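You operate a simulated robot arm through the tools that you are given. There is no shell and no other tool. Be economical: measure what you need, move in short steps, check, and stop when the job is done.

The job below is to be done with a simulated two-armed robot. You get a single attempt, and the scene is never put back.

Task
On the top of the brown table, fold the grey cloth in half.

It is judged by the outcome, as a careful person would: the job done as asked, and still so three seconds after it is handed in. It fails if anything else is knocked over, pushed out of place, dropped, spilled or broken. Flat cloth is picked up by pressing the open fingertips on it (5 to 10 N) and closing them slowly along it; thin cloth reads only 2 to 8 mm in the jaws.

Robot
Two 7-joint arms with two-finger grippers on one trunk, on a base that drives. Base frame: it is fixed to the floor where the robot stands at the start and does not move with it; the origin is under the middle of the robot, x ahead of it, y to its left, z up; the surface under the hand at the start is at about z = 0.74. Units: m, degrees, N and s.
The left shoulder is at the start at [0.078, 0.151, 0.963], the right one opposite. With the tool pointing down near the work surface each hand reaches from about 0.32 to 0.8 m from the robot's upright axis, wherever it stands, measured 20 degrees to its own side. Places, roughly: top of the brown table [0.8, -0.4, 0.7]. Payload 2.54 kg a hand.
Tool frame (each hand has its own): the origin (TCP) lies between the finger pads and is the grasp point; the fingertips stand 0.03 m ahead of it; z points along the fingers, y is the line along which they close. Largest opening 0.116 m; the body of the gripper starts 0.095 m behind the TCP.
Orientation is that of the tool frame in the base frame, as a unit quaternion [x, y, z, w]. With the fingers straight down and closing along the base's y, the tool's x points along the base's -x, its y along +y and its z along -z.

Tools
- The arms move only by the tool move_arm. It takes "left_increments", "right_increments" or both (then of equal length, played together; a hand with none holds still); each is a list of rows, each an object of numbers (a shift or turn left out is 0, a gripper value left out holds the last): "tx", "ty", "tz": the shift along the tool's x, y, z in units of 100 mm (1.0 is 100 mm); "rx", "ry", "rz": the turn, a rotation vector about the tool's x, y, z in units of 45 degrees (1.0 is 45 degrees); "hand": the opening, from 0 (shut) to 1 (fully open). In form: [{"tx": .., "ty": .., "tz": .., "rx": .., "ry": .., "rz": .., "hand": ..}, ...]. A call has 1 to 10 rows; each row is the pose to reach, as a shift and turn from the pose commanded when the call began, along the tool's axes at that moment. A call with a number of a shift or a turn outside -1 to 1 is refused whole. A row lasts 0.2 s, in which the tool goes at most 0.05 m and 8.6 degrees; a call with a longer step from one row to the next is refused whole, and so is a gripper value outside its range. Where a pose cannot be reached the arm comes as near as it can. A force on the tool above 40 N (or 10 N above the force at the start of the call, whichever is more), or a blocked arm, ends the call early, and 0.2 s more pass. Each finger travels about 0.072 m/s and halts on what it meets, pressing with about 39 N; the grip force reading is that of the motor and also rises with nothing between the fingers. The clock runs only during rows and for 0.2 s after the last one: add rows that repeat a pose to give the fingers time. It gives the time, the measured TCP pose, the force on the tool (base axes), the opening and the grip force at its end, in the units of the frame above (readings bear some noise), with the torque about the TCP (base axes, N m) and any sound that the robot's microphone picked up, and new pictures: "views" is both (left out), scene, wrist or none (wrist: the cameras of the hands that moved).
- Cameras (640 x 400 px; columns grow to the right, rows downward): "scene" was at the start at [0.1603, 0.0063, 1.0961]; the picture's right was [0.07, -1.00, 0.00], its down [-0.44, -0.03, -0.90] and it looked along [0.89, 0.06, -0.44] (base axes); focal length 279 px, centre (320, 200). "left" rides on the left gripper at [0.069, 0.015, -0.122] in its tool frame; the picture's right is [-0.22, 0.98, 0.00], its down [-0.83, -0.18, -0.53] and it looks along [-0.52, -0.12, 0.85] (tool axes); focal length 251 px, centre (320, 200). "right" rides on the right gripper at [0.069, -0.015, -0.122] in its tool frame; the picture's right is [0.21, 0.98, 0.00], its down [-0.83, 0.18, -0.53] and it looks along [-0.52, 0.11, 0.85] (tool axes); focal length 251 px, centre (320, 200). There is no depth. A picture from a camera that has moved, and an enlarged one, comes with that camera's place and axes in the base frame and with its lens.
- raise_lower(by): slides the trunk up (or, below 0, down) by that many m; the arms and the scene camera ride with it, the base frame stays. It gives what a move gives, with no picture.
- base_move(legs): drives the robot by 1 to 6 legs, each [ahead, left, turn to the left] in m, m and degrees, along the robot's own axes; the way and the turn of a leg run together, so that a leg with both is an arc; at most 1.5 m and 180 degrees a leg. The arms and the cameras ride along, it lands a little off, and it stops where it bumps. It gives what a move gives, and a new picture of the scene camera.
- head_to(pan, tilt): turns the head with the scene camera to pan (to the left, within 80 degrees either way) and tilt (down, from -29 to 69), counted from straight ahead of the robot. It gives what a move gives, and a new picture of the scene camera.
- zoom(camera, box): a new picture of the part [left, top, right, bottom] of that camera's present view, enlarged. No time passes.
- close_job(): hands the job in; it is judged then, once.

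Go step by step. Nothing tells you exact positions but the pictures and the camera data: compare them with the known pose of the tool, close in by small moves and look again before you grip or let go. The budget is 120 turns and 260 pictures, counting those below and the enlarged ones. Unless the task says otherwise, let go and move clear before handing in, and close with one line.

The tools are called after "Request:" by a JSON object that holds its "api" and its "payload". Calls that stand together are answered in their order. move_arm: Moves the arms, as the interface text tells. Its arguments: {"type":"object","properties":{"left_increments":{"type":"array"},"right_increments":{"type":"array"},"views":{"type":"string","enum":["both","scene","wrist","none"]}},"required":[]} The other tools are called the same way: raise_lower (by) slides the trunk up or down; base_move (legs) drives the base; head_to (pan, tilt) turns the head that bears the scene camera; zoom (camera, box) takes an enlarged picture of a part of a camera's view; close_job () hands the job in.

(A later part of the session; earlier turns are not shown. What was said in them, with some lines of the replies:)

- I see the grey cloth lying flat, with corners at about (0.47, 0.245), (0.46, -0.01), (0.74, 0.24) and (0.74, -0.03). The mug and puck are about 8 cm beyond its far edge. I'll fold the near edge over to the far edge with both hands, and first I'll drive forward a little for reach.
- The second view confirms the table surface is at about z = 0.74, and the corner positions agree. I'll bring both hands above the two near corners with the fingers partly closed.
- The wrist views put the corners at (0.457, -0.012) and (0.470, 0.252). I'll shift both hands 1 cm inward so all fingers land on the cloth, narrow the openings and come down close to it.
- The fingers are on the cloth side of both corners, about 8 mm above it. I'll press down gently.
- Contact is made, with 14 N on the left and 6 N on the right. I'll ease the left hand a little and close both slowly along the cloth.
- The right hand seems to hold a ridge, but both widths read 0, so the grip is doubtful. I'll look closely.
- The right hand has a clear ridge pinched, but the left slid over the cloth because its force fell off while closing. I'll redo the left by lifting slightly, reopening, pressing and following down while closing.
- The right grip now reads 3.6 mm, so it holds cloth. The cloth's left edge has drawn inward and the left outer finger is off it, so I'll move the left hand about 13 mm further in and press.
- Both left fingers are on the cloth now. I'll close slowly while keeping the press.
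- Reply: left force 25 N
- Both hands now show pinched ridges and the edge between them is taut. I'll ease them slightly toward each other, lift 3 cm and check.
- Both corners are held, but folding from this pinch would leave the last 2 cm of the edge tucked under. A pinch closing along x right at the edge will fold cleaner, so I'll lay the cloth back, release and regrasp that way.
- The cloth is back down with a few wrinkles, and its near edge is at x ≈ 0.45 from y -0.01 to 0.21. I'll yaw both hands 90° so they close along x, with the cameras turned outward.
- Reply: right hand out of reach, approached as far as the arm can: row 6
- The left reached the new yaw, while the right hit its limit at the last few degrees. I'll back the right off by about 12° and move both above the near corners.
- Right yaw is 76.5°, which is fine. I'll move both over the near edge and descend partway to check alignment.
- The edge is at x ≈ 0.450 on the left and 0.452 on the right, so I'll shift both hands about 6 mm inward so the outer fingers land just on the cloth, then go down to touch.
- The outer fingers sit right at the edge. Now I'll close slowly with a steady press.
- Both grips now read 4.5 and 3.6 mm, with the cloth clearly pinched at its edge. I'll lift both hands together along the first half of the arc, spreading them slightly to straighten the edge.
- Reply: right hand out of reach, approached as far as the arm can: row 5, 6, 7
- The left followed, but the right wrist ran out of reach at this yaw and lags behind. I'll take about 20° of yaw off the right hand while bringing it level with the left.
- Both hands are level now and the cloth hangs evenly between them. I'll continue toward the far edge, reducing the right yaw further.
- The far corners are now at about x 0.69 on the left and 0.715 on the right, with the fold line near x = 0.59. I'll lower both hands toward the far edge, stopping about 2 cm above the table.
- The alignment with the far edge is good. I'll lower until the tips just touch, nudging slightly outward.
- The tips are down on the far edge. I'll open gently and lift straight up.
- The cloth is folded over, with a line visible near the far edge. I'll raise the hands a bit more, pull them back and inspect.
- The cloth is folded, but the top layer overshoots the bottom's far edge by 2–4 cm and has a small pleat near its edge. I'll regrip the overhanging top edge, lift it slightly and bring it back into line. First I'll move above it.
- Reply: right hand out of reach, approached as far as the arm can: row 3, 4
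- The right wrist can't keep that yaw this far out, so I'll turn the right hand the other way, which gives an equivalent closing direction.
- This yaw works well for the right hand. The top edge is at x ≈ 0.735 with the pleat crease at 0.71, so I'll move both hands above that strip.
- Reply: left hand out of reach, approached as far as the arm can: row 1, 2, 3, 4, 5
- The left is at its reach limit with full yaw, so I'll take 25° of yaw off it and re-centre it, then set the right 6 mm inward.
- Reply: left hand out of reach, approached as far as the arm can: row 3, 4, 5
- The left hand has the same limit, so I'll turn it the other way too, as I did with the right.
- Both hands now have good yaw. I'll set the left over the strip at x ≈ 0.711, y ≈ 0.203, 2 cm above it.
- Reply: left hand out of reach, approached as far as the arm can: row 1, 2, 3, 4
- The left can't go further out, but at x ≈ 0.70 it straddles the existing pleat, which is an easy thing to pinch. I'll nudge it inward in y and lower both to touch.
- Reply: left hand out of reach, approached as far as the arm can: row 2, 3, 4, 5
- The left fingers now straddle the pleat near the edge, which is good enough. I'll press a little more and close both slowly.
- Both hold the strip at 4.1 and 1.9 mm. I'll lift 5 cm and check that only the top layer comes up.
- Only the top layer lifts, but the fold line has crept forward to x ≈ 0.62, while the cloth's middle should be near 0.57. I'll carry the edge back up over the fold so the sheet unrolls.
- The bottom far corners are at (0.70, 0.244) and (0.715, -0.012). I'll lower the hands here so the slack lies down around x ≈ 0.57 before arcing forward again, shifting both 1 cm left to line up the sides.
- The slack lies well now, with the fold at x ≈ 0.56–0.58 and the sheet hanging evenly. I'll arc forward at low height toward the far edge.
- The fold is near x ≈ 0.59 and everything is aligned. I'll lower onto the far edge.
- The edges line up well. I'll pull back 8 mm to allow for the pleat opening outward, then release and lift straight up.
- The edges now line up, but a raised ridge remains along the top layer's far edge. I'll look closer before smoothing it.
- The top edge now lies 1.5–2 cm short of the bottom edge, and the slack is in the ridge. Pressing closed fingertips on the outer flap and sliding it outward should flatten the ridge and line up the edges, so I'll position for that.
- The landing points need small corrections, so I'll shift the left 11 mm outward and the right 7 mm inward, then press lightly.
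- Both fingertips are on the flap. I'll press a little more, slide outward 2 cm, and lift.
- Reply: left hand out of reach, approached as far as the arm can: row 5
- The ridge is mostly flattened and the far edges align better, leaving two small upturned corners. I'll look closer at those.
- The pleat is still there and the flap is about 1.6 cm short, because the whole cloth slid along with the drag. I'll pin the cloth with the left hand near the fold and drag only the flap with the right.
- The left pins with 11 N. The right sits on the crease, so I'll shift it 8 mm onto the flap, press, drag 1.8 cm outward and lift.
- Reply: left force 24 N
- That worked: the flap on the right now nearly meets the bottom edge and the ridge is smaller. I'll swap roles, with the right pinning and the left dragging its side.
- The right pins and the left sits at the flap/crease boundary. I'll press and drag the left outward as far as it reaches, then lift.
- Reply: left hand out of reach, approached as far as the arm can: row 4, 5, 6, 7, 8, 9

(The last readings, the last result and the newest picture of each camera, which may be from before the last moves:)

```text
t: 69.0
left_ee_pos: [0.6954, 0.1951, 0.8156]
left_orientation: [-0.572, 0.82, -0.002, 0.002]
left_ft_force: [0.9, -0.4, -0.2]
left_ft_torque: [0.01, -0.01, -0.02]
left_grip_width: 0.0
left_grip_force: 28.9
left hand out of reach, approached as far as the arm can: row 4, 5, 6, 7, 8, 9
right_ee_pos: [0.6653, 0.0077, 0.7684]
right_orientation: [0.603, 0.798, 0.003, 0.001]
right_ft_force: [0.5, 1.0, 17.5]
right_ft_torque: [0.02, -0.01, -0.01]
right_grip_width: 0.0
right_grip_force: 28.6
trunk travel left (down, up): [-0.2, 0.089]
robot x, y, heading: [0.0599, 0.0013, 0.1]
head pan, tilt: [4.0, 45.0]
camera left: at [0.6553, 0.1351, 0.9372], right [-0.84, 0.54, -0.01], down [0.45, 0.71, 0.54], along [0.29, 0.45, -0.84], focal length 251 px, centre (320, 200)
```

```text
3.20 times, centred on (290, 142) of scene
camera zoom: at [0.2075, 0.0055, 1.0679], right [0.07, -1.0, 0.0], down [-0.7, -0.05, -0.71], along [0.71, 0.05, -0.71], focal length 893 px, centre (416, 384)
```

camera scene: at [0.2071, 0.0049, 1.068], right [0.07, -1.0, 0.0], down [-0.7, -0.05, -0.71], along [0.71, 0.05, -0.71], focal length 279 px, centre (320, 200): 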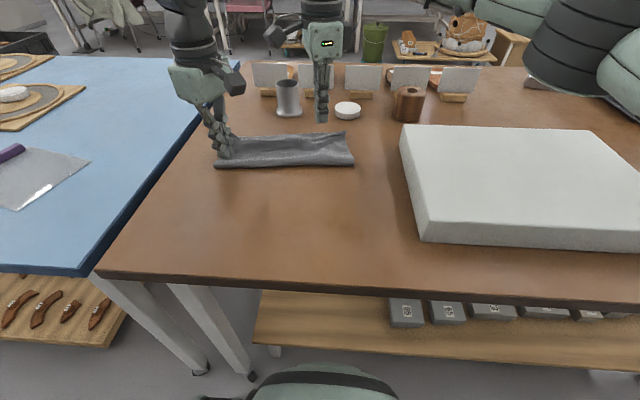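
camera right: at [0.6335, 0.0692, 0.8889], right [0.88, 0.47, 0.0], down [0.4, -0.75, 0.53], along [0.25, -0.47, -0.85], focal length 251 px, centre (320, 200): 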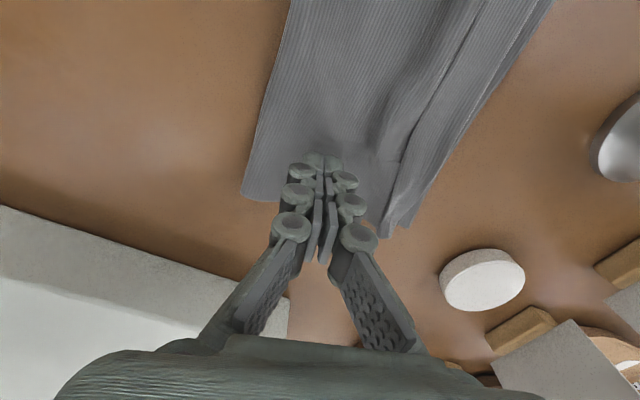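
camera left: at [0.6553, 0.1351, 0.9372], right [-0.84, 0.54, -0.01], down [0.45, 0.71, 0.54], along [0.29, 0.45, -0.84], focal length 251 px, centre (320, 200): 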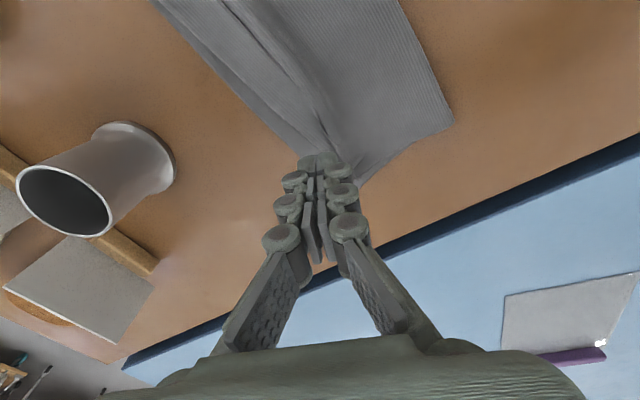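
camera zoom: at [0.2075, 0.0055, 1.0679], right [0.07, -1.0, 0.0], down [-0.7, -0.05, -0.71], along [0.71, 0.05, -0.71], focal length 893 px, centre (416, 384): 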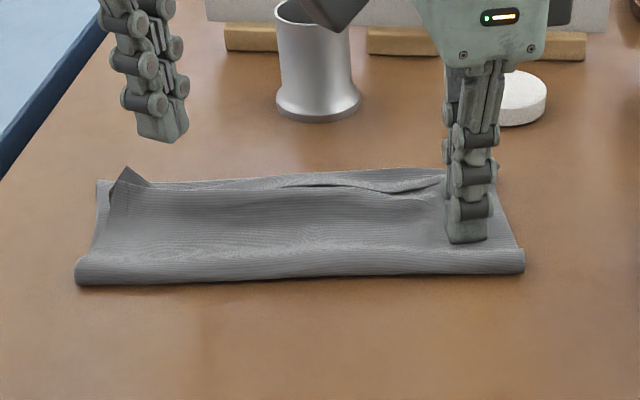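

The flap is better on both sides. I'll pat down the upturned left corner with the left hand and keep it there as a pin, while the right works the middle part of the ridge.

Request:
{"api": "move_arm", "payload": {"left_increments": [{"tx": -0.16, "ty": 0.15}, {"tx": -0.318, "ty": 0.297}, {"tx": -0.318, "ty": 0.297, "tz": 0.2}, {"tx": -0.318, "ty": 0.297, "tz": 0.35}, {"tx": -0.318, "ty": 0.297, "tz": 0.45}, {"tx": -0.318, "ty": 0.297, "tz": 0.475}], "right_increments": [{"tz": -0.2}, {"tz": -0.4, "tx": 0.2, "ty": 0.15}, {"tz": -0.4, "tx": 0.4, "ty": 0.3}, {"tz": -0.4, "tx": 0.553, "ty": 0.436}, {"tz": -0.2, "tx": 0.553, "ty": 0.436}, {"tz": -0.07, "tx": 0.553, "ty": 0.436}], "views": "wrist"}}

```text
t: 70.4
left_ee_pos: [0.6788, 0.2329, 0.7698]
left_orientation: [-0.572, 0.82, -0.004, 0.002]
left_ft_force: [0.6, 2.9, 19.2]
left_ft_torque: [-0.11, -0.06, 0.0]
left_grip_width: 0.0
left_grip_force: 28.6
right_ee_pos: [0.6943, 0.0712, 0.775]
right_orientation: [0.604, 0.797, 0.0, 0.0]
right_ft_force: [-0.4, -0.1, 0.1]
right_ft_torque: [0.01, 0.02, -0.03]
right_grip_width: 0.0
right_grip_force: 28.6
trunk travel left (down, up): [-0.2, 0.089]
robot x, y, heading: [0.0605, -0.001, 0.3]
head pan, tilt: [4.0, 45.0]
camera right: at [0.6599, 0.1333, 0.8965], right [0.88, 0.47, 0.0], down [0.4, -0.75, 0.53], along [0.25, -0.47, -0.85], focal length 251 px, centre (320, 200)
camera left: at [0.6387, 0.1735, 0.8923], right [-0.84, 0.54, -0.01], down [0.45, 0.71, 0.54], along [0.29, 0.45, -0.84], focal length 251 px, centre (320, 200)
```

right: 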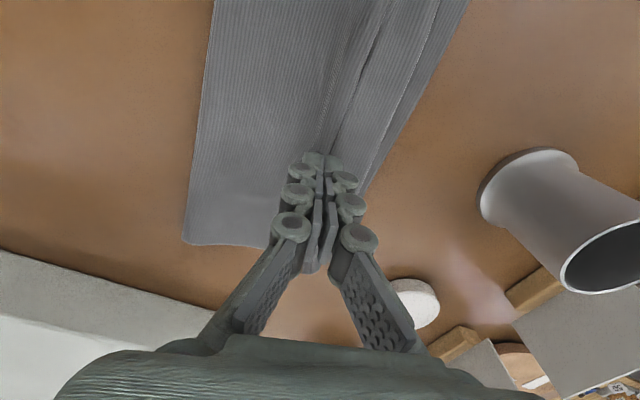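
left: 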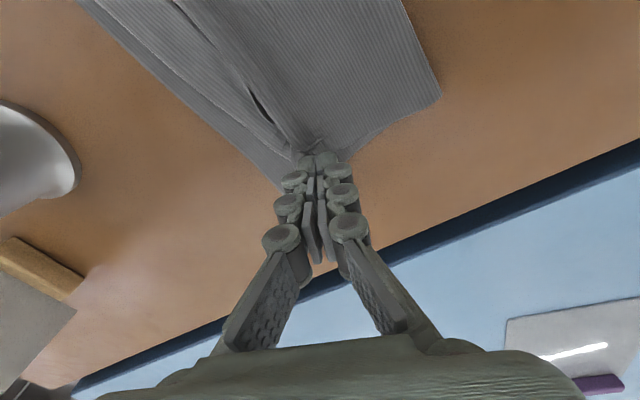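

Now I'll drag the flap outward with the right hand in this middle part while the left pins the corner, then lift both clear.

Request:
{"api": "move_arm", "payload": {"right_increments": [{"tx": -0.02, "ty": 0.07, "tz": 0.0}, {"tx": -0.02, "ty": 0.07, "tz": 0.055}, {"tx": -0.02, "ty": 0.07, "tz": 0.068}, {"tx": -0.03, "ty": 0.11, "tz": 0.07}, {"tx": -0.04, "ty": 0.15, "tz": 0.07}, {"tx": -0.05, "ty": 0.19, "tz": 0.07}, {"tx": -0.06, "ty": 0.22, "tz": 0.07}, {"tx": -0.06, "ty": 0.22, "tz": -0.1}, {"tx": -0.06, "ty": 0.22, "tz": -0.5}], "views": "none"}}

Request:
{"api": "move_arm", "payload": {"left_increments": [{"tz": -0.15}, {"tz": -0.5}, {"tz": -0.9}, {"tz": -1.0}], "right_increments": [{"tz": -0.15}, {"tz": -0.4}, {"tz": -0.5}, {"tz": -0.5}], "views": "both"}}

Request:
{"api": "zoom", "payload": {"camera": "scene", "box": [190, 80, 390, 205]}}

```text
t: 72.4
left_ee_pos: [0.677, 0.2339, 0.7698]
left_orientation: [-0.572, 0.82, -0.002, 0.004]
left_ft_force: [2.9, 2.9, 31.5]
left_ft_torque: [-0.23, -0.07, 0.05]
left_grip_width: 0.0001
left_grip_force: 28.7
right_ee_pos: [0.7146, 0.0711, 0.8259]
right_orientation: [0.603, 0.798, 0.001, 0.001]
right_ft_force: [0.4, 0.4, -0.8]
right_ft_torque: [0.01, 0.04, 0.01]
right_grip_width: 0.0
right_grip_force: 29.2
trunk travel left (down, up): [-0.2, 0.089]
robot x, y, heading: [0.0566, 0.0015, 0.2]
head pan, tilt: [4.0, 45.0]
```

```text
t: 73.4
left_ee_pos: [0.6771, 0.2339, 0.8666]
left_orientation: [-0.571, 0.821, 0.0, 0.0]
left_ft_force: [-0.1, 0.4, 1.3]
left_ft_torque: [-0.01, 0.0, -0.01]
left_grip_width: 0.0001
left_grip_force: 28.8
right_ee_pos: [0.7161, 0.072, 0.8744]
right_orientation: [0.603, 0.798, 0.0, 0.001]
right_ft_force: [0.0, 0.9, -0.1]
right_ft_torque: [0.02, 0.0, -0.05]
right_grip_width: 0.0
right_grip_force: 28.2
trunk travel left (down, up): [-0.2, 0.089]
robot x, y, heading: [0.059, -0.0005, -0.1]
head pan, tilt: [4.0, 45.0]
camera scene: at [0.2086, 0.0054, 1.0676], right [0.07, -1.0, 0.0], down [-0.71, -0.05, -0.71], along [0.71, 0.05, -0.71], focal length 279 px, centre (320, 200)
camera right: at [0.683, 0.1338, 0.9959], right [0.88, 0.47, 0.0], down [0.4, -0.75, 0.53], along [0.25, -0.47, -0.85], focal length 251 px, centre (320, 200)
camera left: at [0.638, 0.1741, 0.9893], right [-0.84, 0.54, 0.0], down [0.46, 0.71, 0.53], along [0.29, 0.45, -0.85], focal length 251 px, centre (320, 200)
```

scene: 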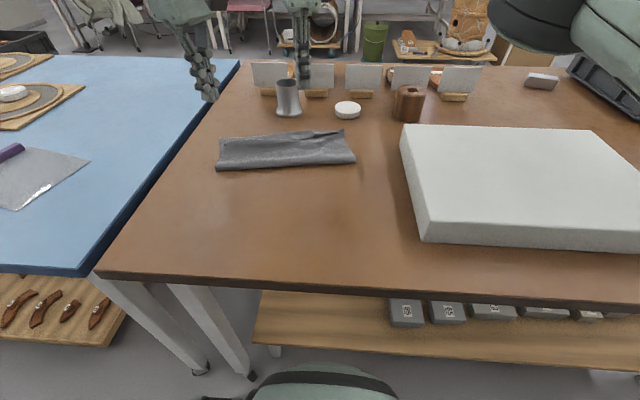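
right: 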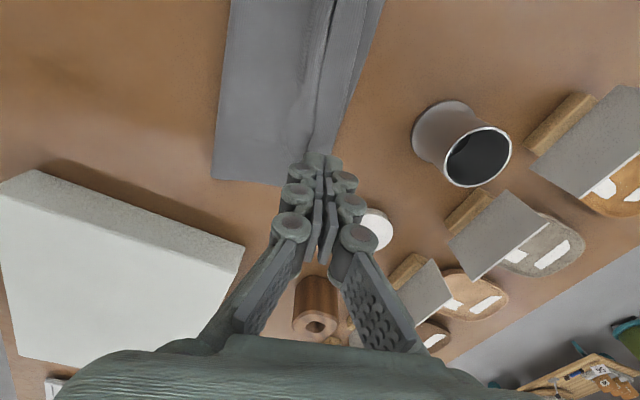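
left: 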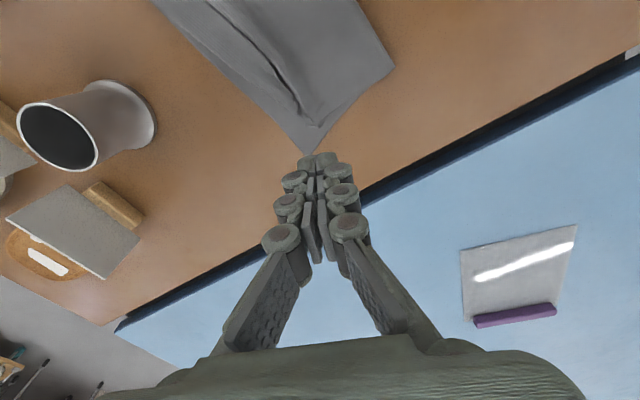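

```text
3.20 times, centred on (290, 142) of scene
camera zoom: at [0.2086, 0.0054, 1.0676], right [0.07, -1.0, 0.0], down [-0.71, -0.05, -0.71], along [0.71, 0.05, -0.71], focal length 893 px, centre (416, 384)
```

zoom: 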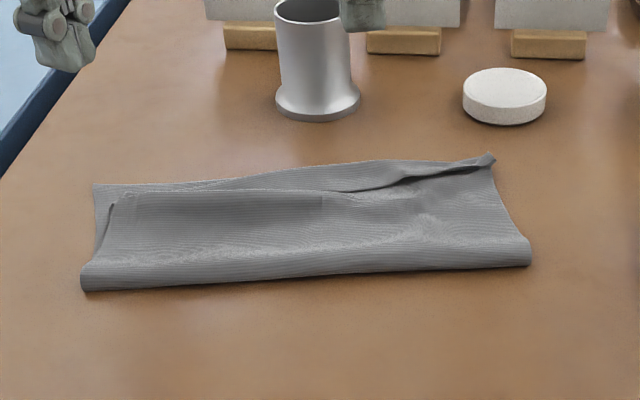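

The cloth now lies folded and mostly flat, with a small pleat left at the right end. I'll give that one pat with the right hand, then retreat both.

Request:
{"api": "move_arm", "payload": {"right_increments": [{"tx": -0.2, "ty": -0.15}, {"tx": -0.457, "ty": -0.295, "tz": 0.3}, {"tx": -0.457, "ty": -0.295, "tz": 0.65}, {"tx": -0.457, "ty": -0.295, "tz": 0.95}], "views": "wrist"}}

Request:
{"api": "move_arm", "payload": {"right_increments": [{"tz": 0.05}, {"tz": 0.1}, {"tz": 0.11}, {"tz": 0.11}, {"tz": -0.1}, {"tz": -0.4}, {"tz": -0.8}, {"tz": -1.0}], "views": "none"}}

Request:
{"api": "move_arm", "payload": {"left_increments": [{"tz": -0.2, "ty": 0.2}, {"tz": -0.4, "ty": 0.5}, {"tz": -0.5, "ty": 0.9}, {"tz": -0.5, "ty": 0.9}], "right_increments": [{"tz": -0.2, "ty": -0.2}, {"tz": -0.4, "ty": -0.5, "tx": -0.2}, {"tz": -0.5, "ty": -0.9, "tx": -0.5}, {"tz": -0.5, "ty": -0.9, "tx": -0.6}], "views": "scene"}}

Request:
{"api": "zoom", "payload": {"camera": "scene", "box": [190, 80, 390, 205]}}

```text
t: 74.4
left_ee_pos: [0.6768, 0.2353, 0.8667]
left_orientation: [-0.572, 0.82, -0.001, 0.0]
left_ft_force: [0.0, -0.4, 1.0]
left_ft_torque: [0.01, 0.02, 0.0]
left_grip_width: 0.0001
left_grip_force: 28.9
right_ee_pos: [0.7, 0.0175, 0.7797]
right_orientation: [0.604, 0.797, 0.0, 0.0]
right_ft_force: [0.1, 0.6, 0.4]
right_ft_torque: [0.01, 0.01, 0.03]
right_grip_width: 0.0
right_grip_force: 28.9
trunk travel left (down, up): [-0.2, 0.089]
robot x, y, heading: [0.0599, -0.0003, -0.2]
head pan, tilt: [4.0, 45.0]
camera right: at [0.6661, 0.0799, 0.9003], right [0.88, 0.47, 0.0], down [0.4, -0.74, 0.53], along [0.25, -0.47, -0.85], focal length 251 px, centre (320, 200)
```

right: 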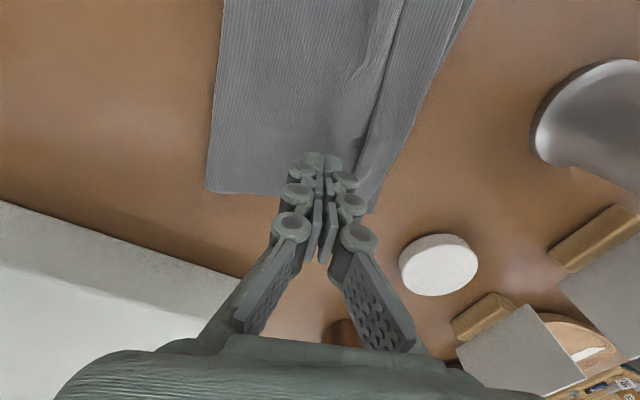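

```text
t: 76.2
left_ee_pos: [0.6765, 0.2341, 0.8663]
left_orientation: [-0.571, 0.821, -0.001, 0.0]
left_ft_force: [0.1, 0.8, -0.4]
left_ft_torque: [0.0, -0.01, 0.03]
left_grip_width: 0.0002
left_grip_force: 28.4
right_ee_pos: [0.6999, 0.0168, 0.8805]
right_orientation: [0.604, 0.797, 0.0, 0.001]
right_ft_force: [-0.3, -0.2, 0.2]
right_ft_torque: [-0.02, 0.03, 0.03]
right_grip_width: 0.0001
right_grip_force: 28.7
trunk travel left (down, up): [-0.2, 0.089]
robot x, y, heading: [0.0598, -0.0002, 0.2]
head pan, tilt: [4.0, 45.0]
```

```text
refused: row 3 steps farther than a row can; nothing moved
```

```text
3.20 times, centred on (290, 142) of scene
camera zoom: at [0.2085, 0.0054, 1.0676], right [0.07, -1.0, 0.0], down [-0.71, -0.05, -0.71], along [0.71, 0.05, -0.71], focal length 893 px, centre (416, 384)
```

zoom: 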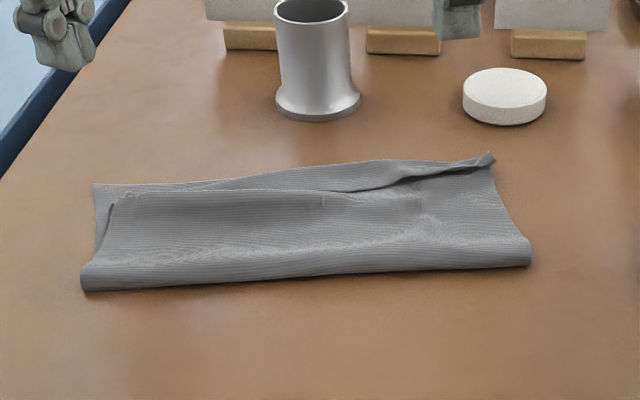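

The pat landed just inside the pleat. I'll do one more pat about 16 mm further out, then retreat.

Request:
{"api": "move_arm", "payload": {"right_increments": [{"tx": -0.13, "ty": 0.13, "tz": 0.3}, {"tx": -0.13, "ty": 0.13, "tz": 0.7}, {"tx": -0.13, "ty": 0.13, "tz": 0.95}, {"tx": -0.13, "ty": 0.13, "tz": 1.0}], "views": "none"}}

Request:
{"api": "move_arm", "payload": {"right_increments": [{"tz": 0.05}, {"tz": 0.1}, {"tz": 0.12}, {"tz": 0.12}, {"tz": -0.1}, {"tz": -0.4}, {"tz": -0.8}, {"tz": -1.0}], "views": "wrist"}}

Request:
{"api": "move_arm", "payload": {"left_increments": [{"tz": -0.2, "ty": 0.2}, {"tz": -0.4, "ty": 0.5}, {"tz": -0.5, "ty": 0.85}, {"tz": -0.5, "ty": 0.9}], "right_increments": [{"tz": -0.2, "ty": -0.2}, {"tz": -0.4, "ty": -0.5, "tx": -0.1}, {"tz": -0.5, "ty": -0.85, "tx": -0.25}, {"tz": -0.5, "ty": -0.9, "tx": -0.5}], "views": "scene"}}

Request:
{"api": "zoom", "payload": {"camera": "scene", "box": [190, 80, 390, 205]}}

```text
t: 77.2
left_ee_pos: [0.6773, 0.2358, 0.8657]
left_orientation: [-0.572, 0.82, -0.001, 0.0]
left_ft_force: [0.0, 0.1, 0.3]
left_ft_torque: [0.01, -0.02, 0.03]
left_grip_width: 0.0
left_grip_force: 28.7
right_ee_pos: [0.7177, 0.0101, 0.7789]
right_orientation: [0.604, 0.797, 0.0, 0.0]
right_ft_force: [0.1, 0.1, -0.5]
right_ft_torque: [-0.03, 0.01, 0.01]
right_grip_width: 0.0
right_grip_force: 28.6
trunk travel left (down, up): [-0.2, 0.089]
robot x, y, heading: [0.059, -0.0012, 0.3]
head pan, tilt: [4.0, 45.0]
```

```text
t: 79.0
left_ee_pos: [0.6774, 0.2351, 0.8659]
left_orientation: [-0.572, 0.82, -0.001, 0.001]
left_ft_force: [0.0, 0.2, 0.3]
left_ft_torque: [0.01, 0.01, -0.01]
left_grip_width: 0.0
left_grip_force: 28.8
right_ee_pos: [0.7157, 0.007, 0.877]
right_orientation: [0.603, 0.798, -0.001, 0.0]
right_ft_force: [0.4, 0.4, -0.3]
right_ft_torque: [0.04, 0.0, -0.03]
right_grip_width: 0.0001
right_grip_force: 28.4
trunk travel left (down, up): [-0.2, 0.089]
robot x, y, heading: [0.0553, 0.0022, -0.2]
head pan, tilt: [4.0, 45.0]
camera right: at [0.6823, 0.0699, 0.9988], right [0.88, 0.47, 0.0], down [0.4, -0.74, 0.53], along [0.25, -0.47, -0.85], focal length 251 px, centre (320, 200)
```

right: 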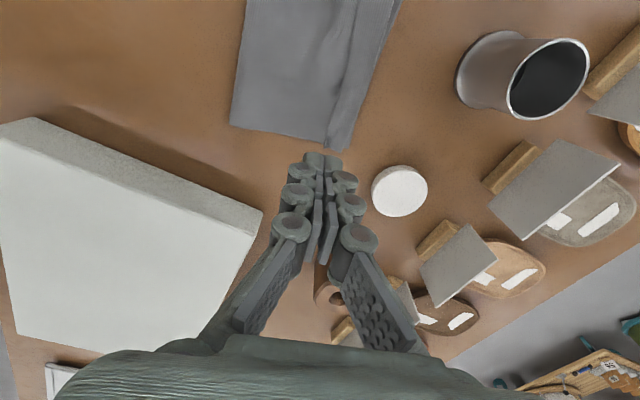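

```text
t: 80.0
left_ee_pos: [0.5932, 0.2645, 0.9173]
left_orientation: [-0.571, 0.821, -0.001, 0.0]
left_ft_force: [0.6, 0.5, -0.4]
left_ft_torque: [0.01, 0.02, 0.0]
left_grip_width: 0.0
left_grip_force: 28.9
right_ee_pos: [0.6419, -0.0623, 0.9292]
right_orientation: [0.604, 0.797, 0.0, 0.0]
right_ft_force: [-0.7, 0.2, 0.5]
right_ft_torque: [0.0, -0.01, -0.01]
right_grip_width: 0.0
right_grip_force: 28.3
trunk travel left (down, up): [-0.2, 0.089]
robot x, y, heading: [0.0567, 0.0026, -0.1]
head pan, tilt: [4.0, 45.0]
camera scene: at [0.2088, 0.0052, 1.0676], right [0.07, -1.0, 0.0], down [-0.71, -0.05, -0.71], along [0.71, 0.05, -0.71], focal length 279 px, centre (320, 200)
```

scene: 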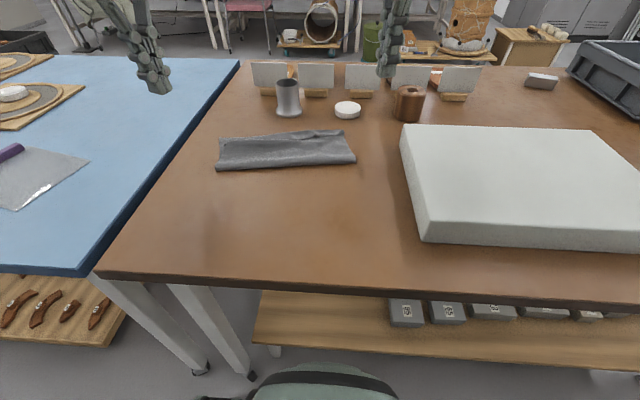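

```text
3.20 times, centred on (290, 142) of scene
camera zoom: at [0.2088, 0.0052, 1.0676], right [0.07, -1.0, 0.0], down [-0.71, -0.05, -0.71], along [0.71, 0.05, -0.71], focal length 893 px, centre (416, 384)
```

zoom: 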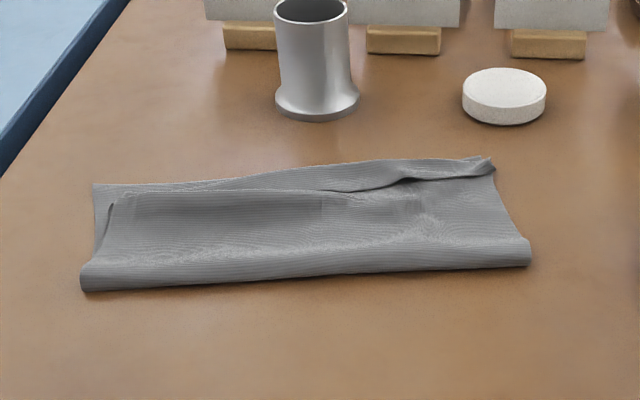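

The cloth lies folded in half and flat apart from a small pleat. The mug, puck and foam board have not moved, and both hands are clear, so I'll hand it in.

Request:
{"api": "close_job", "payload": {}}

```text
The job is handed in.
```

The grey cloth is folded in half on the brown table, with a small pleat left near its far edge, the top edge slightly short of the bottom edge in places, and the whole cloth turned a little; nothing else was moved.
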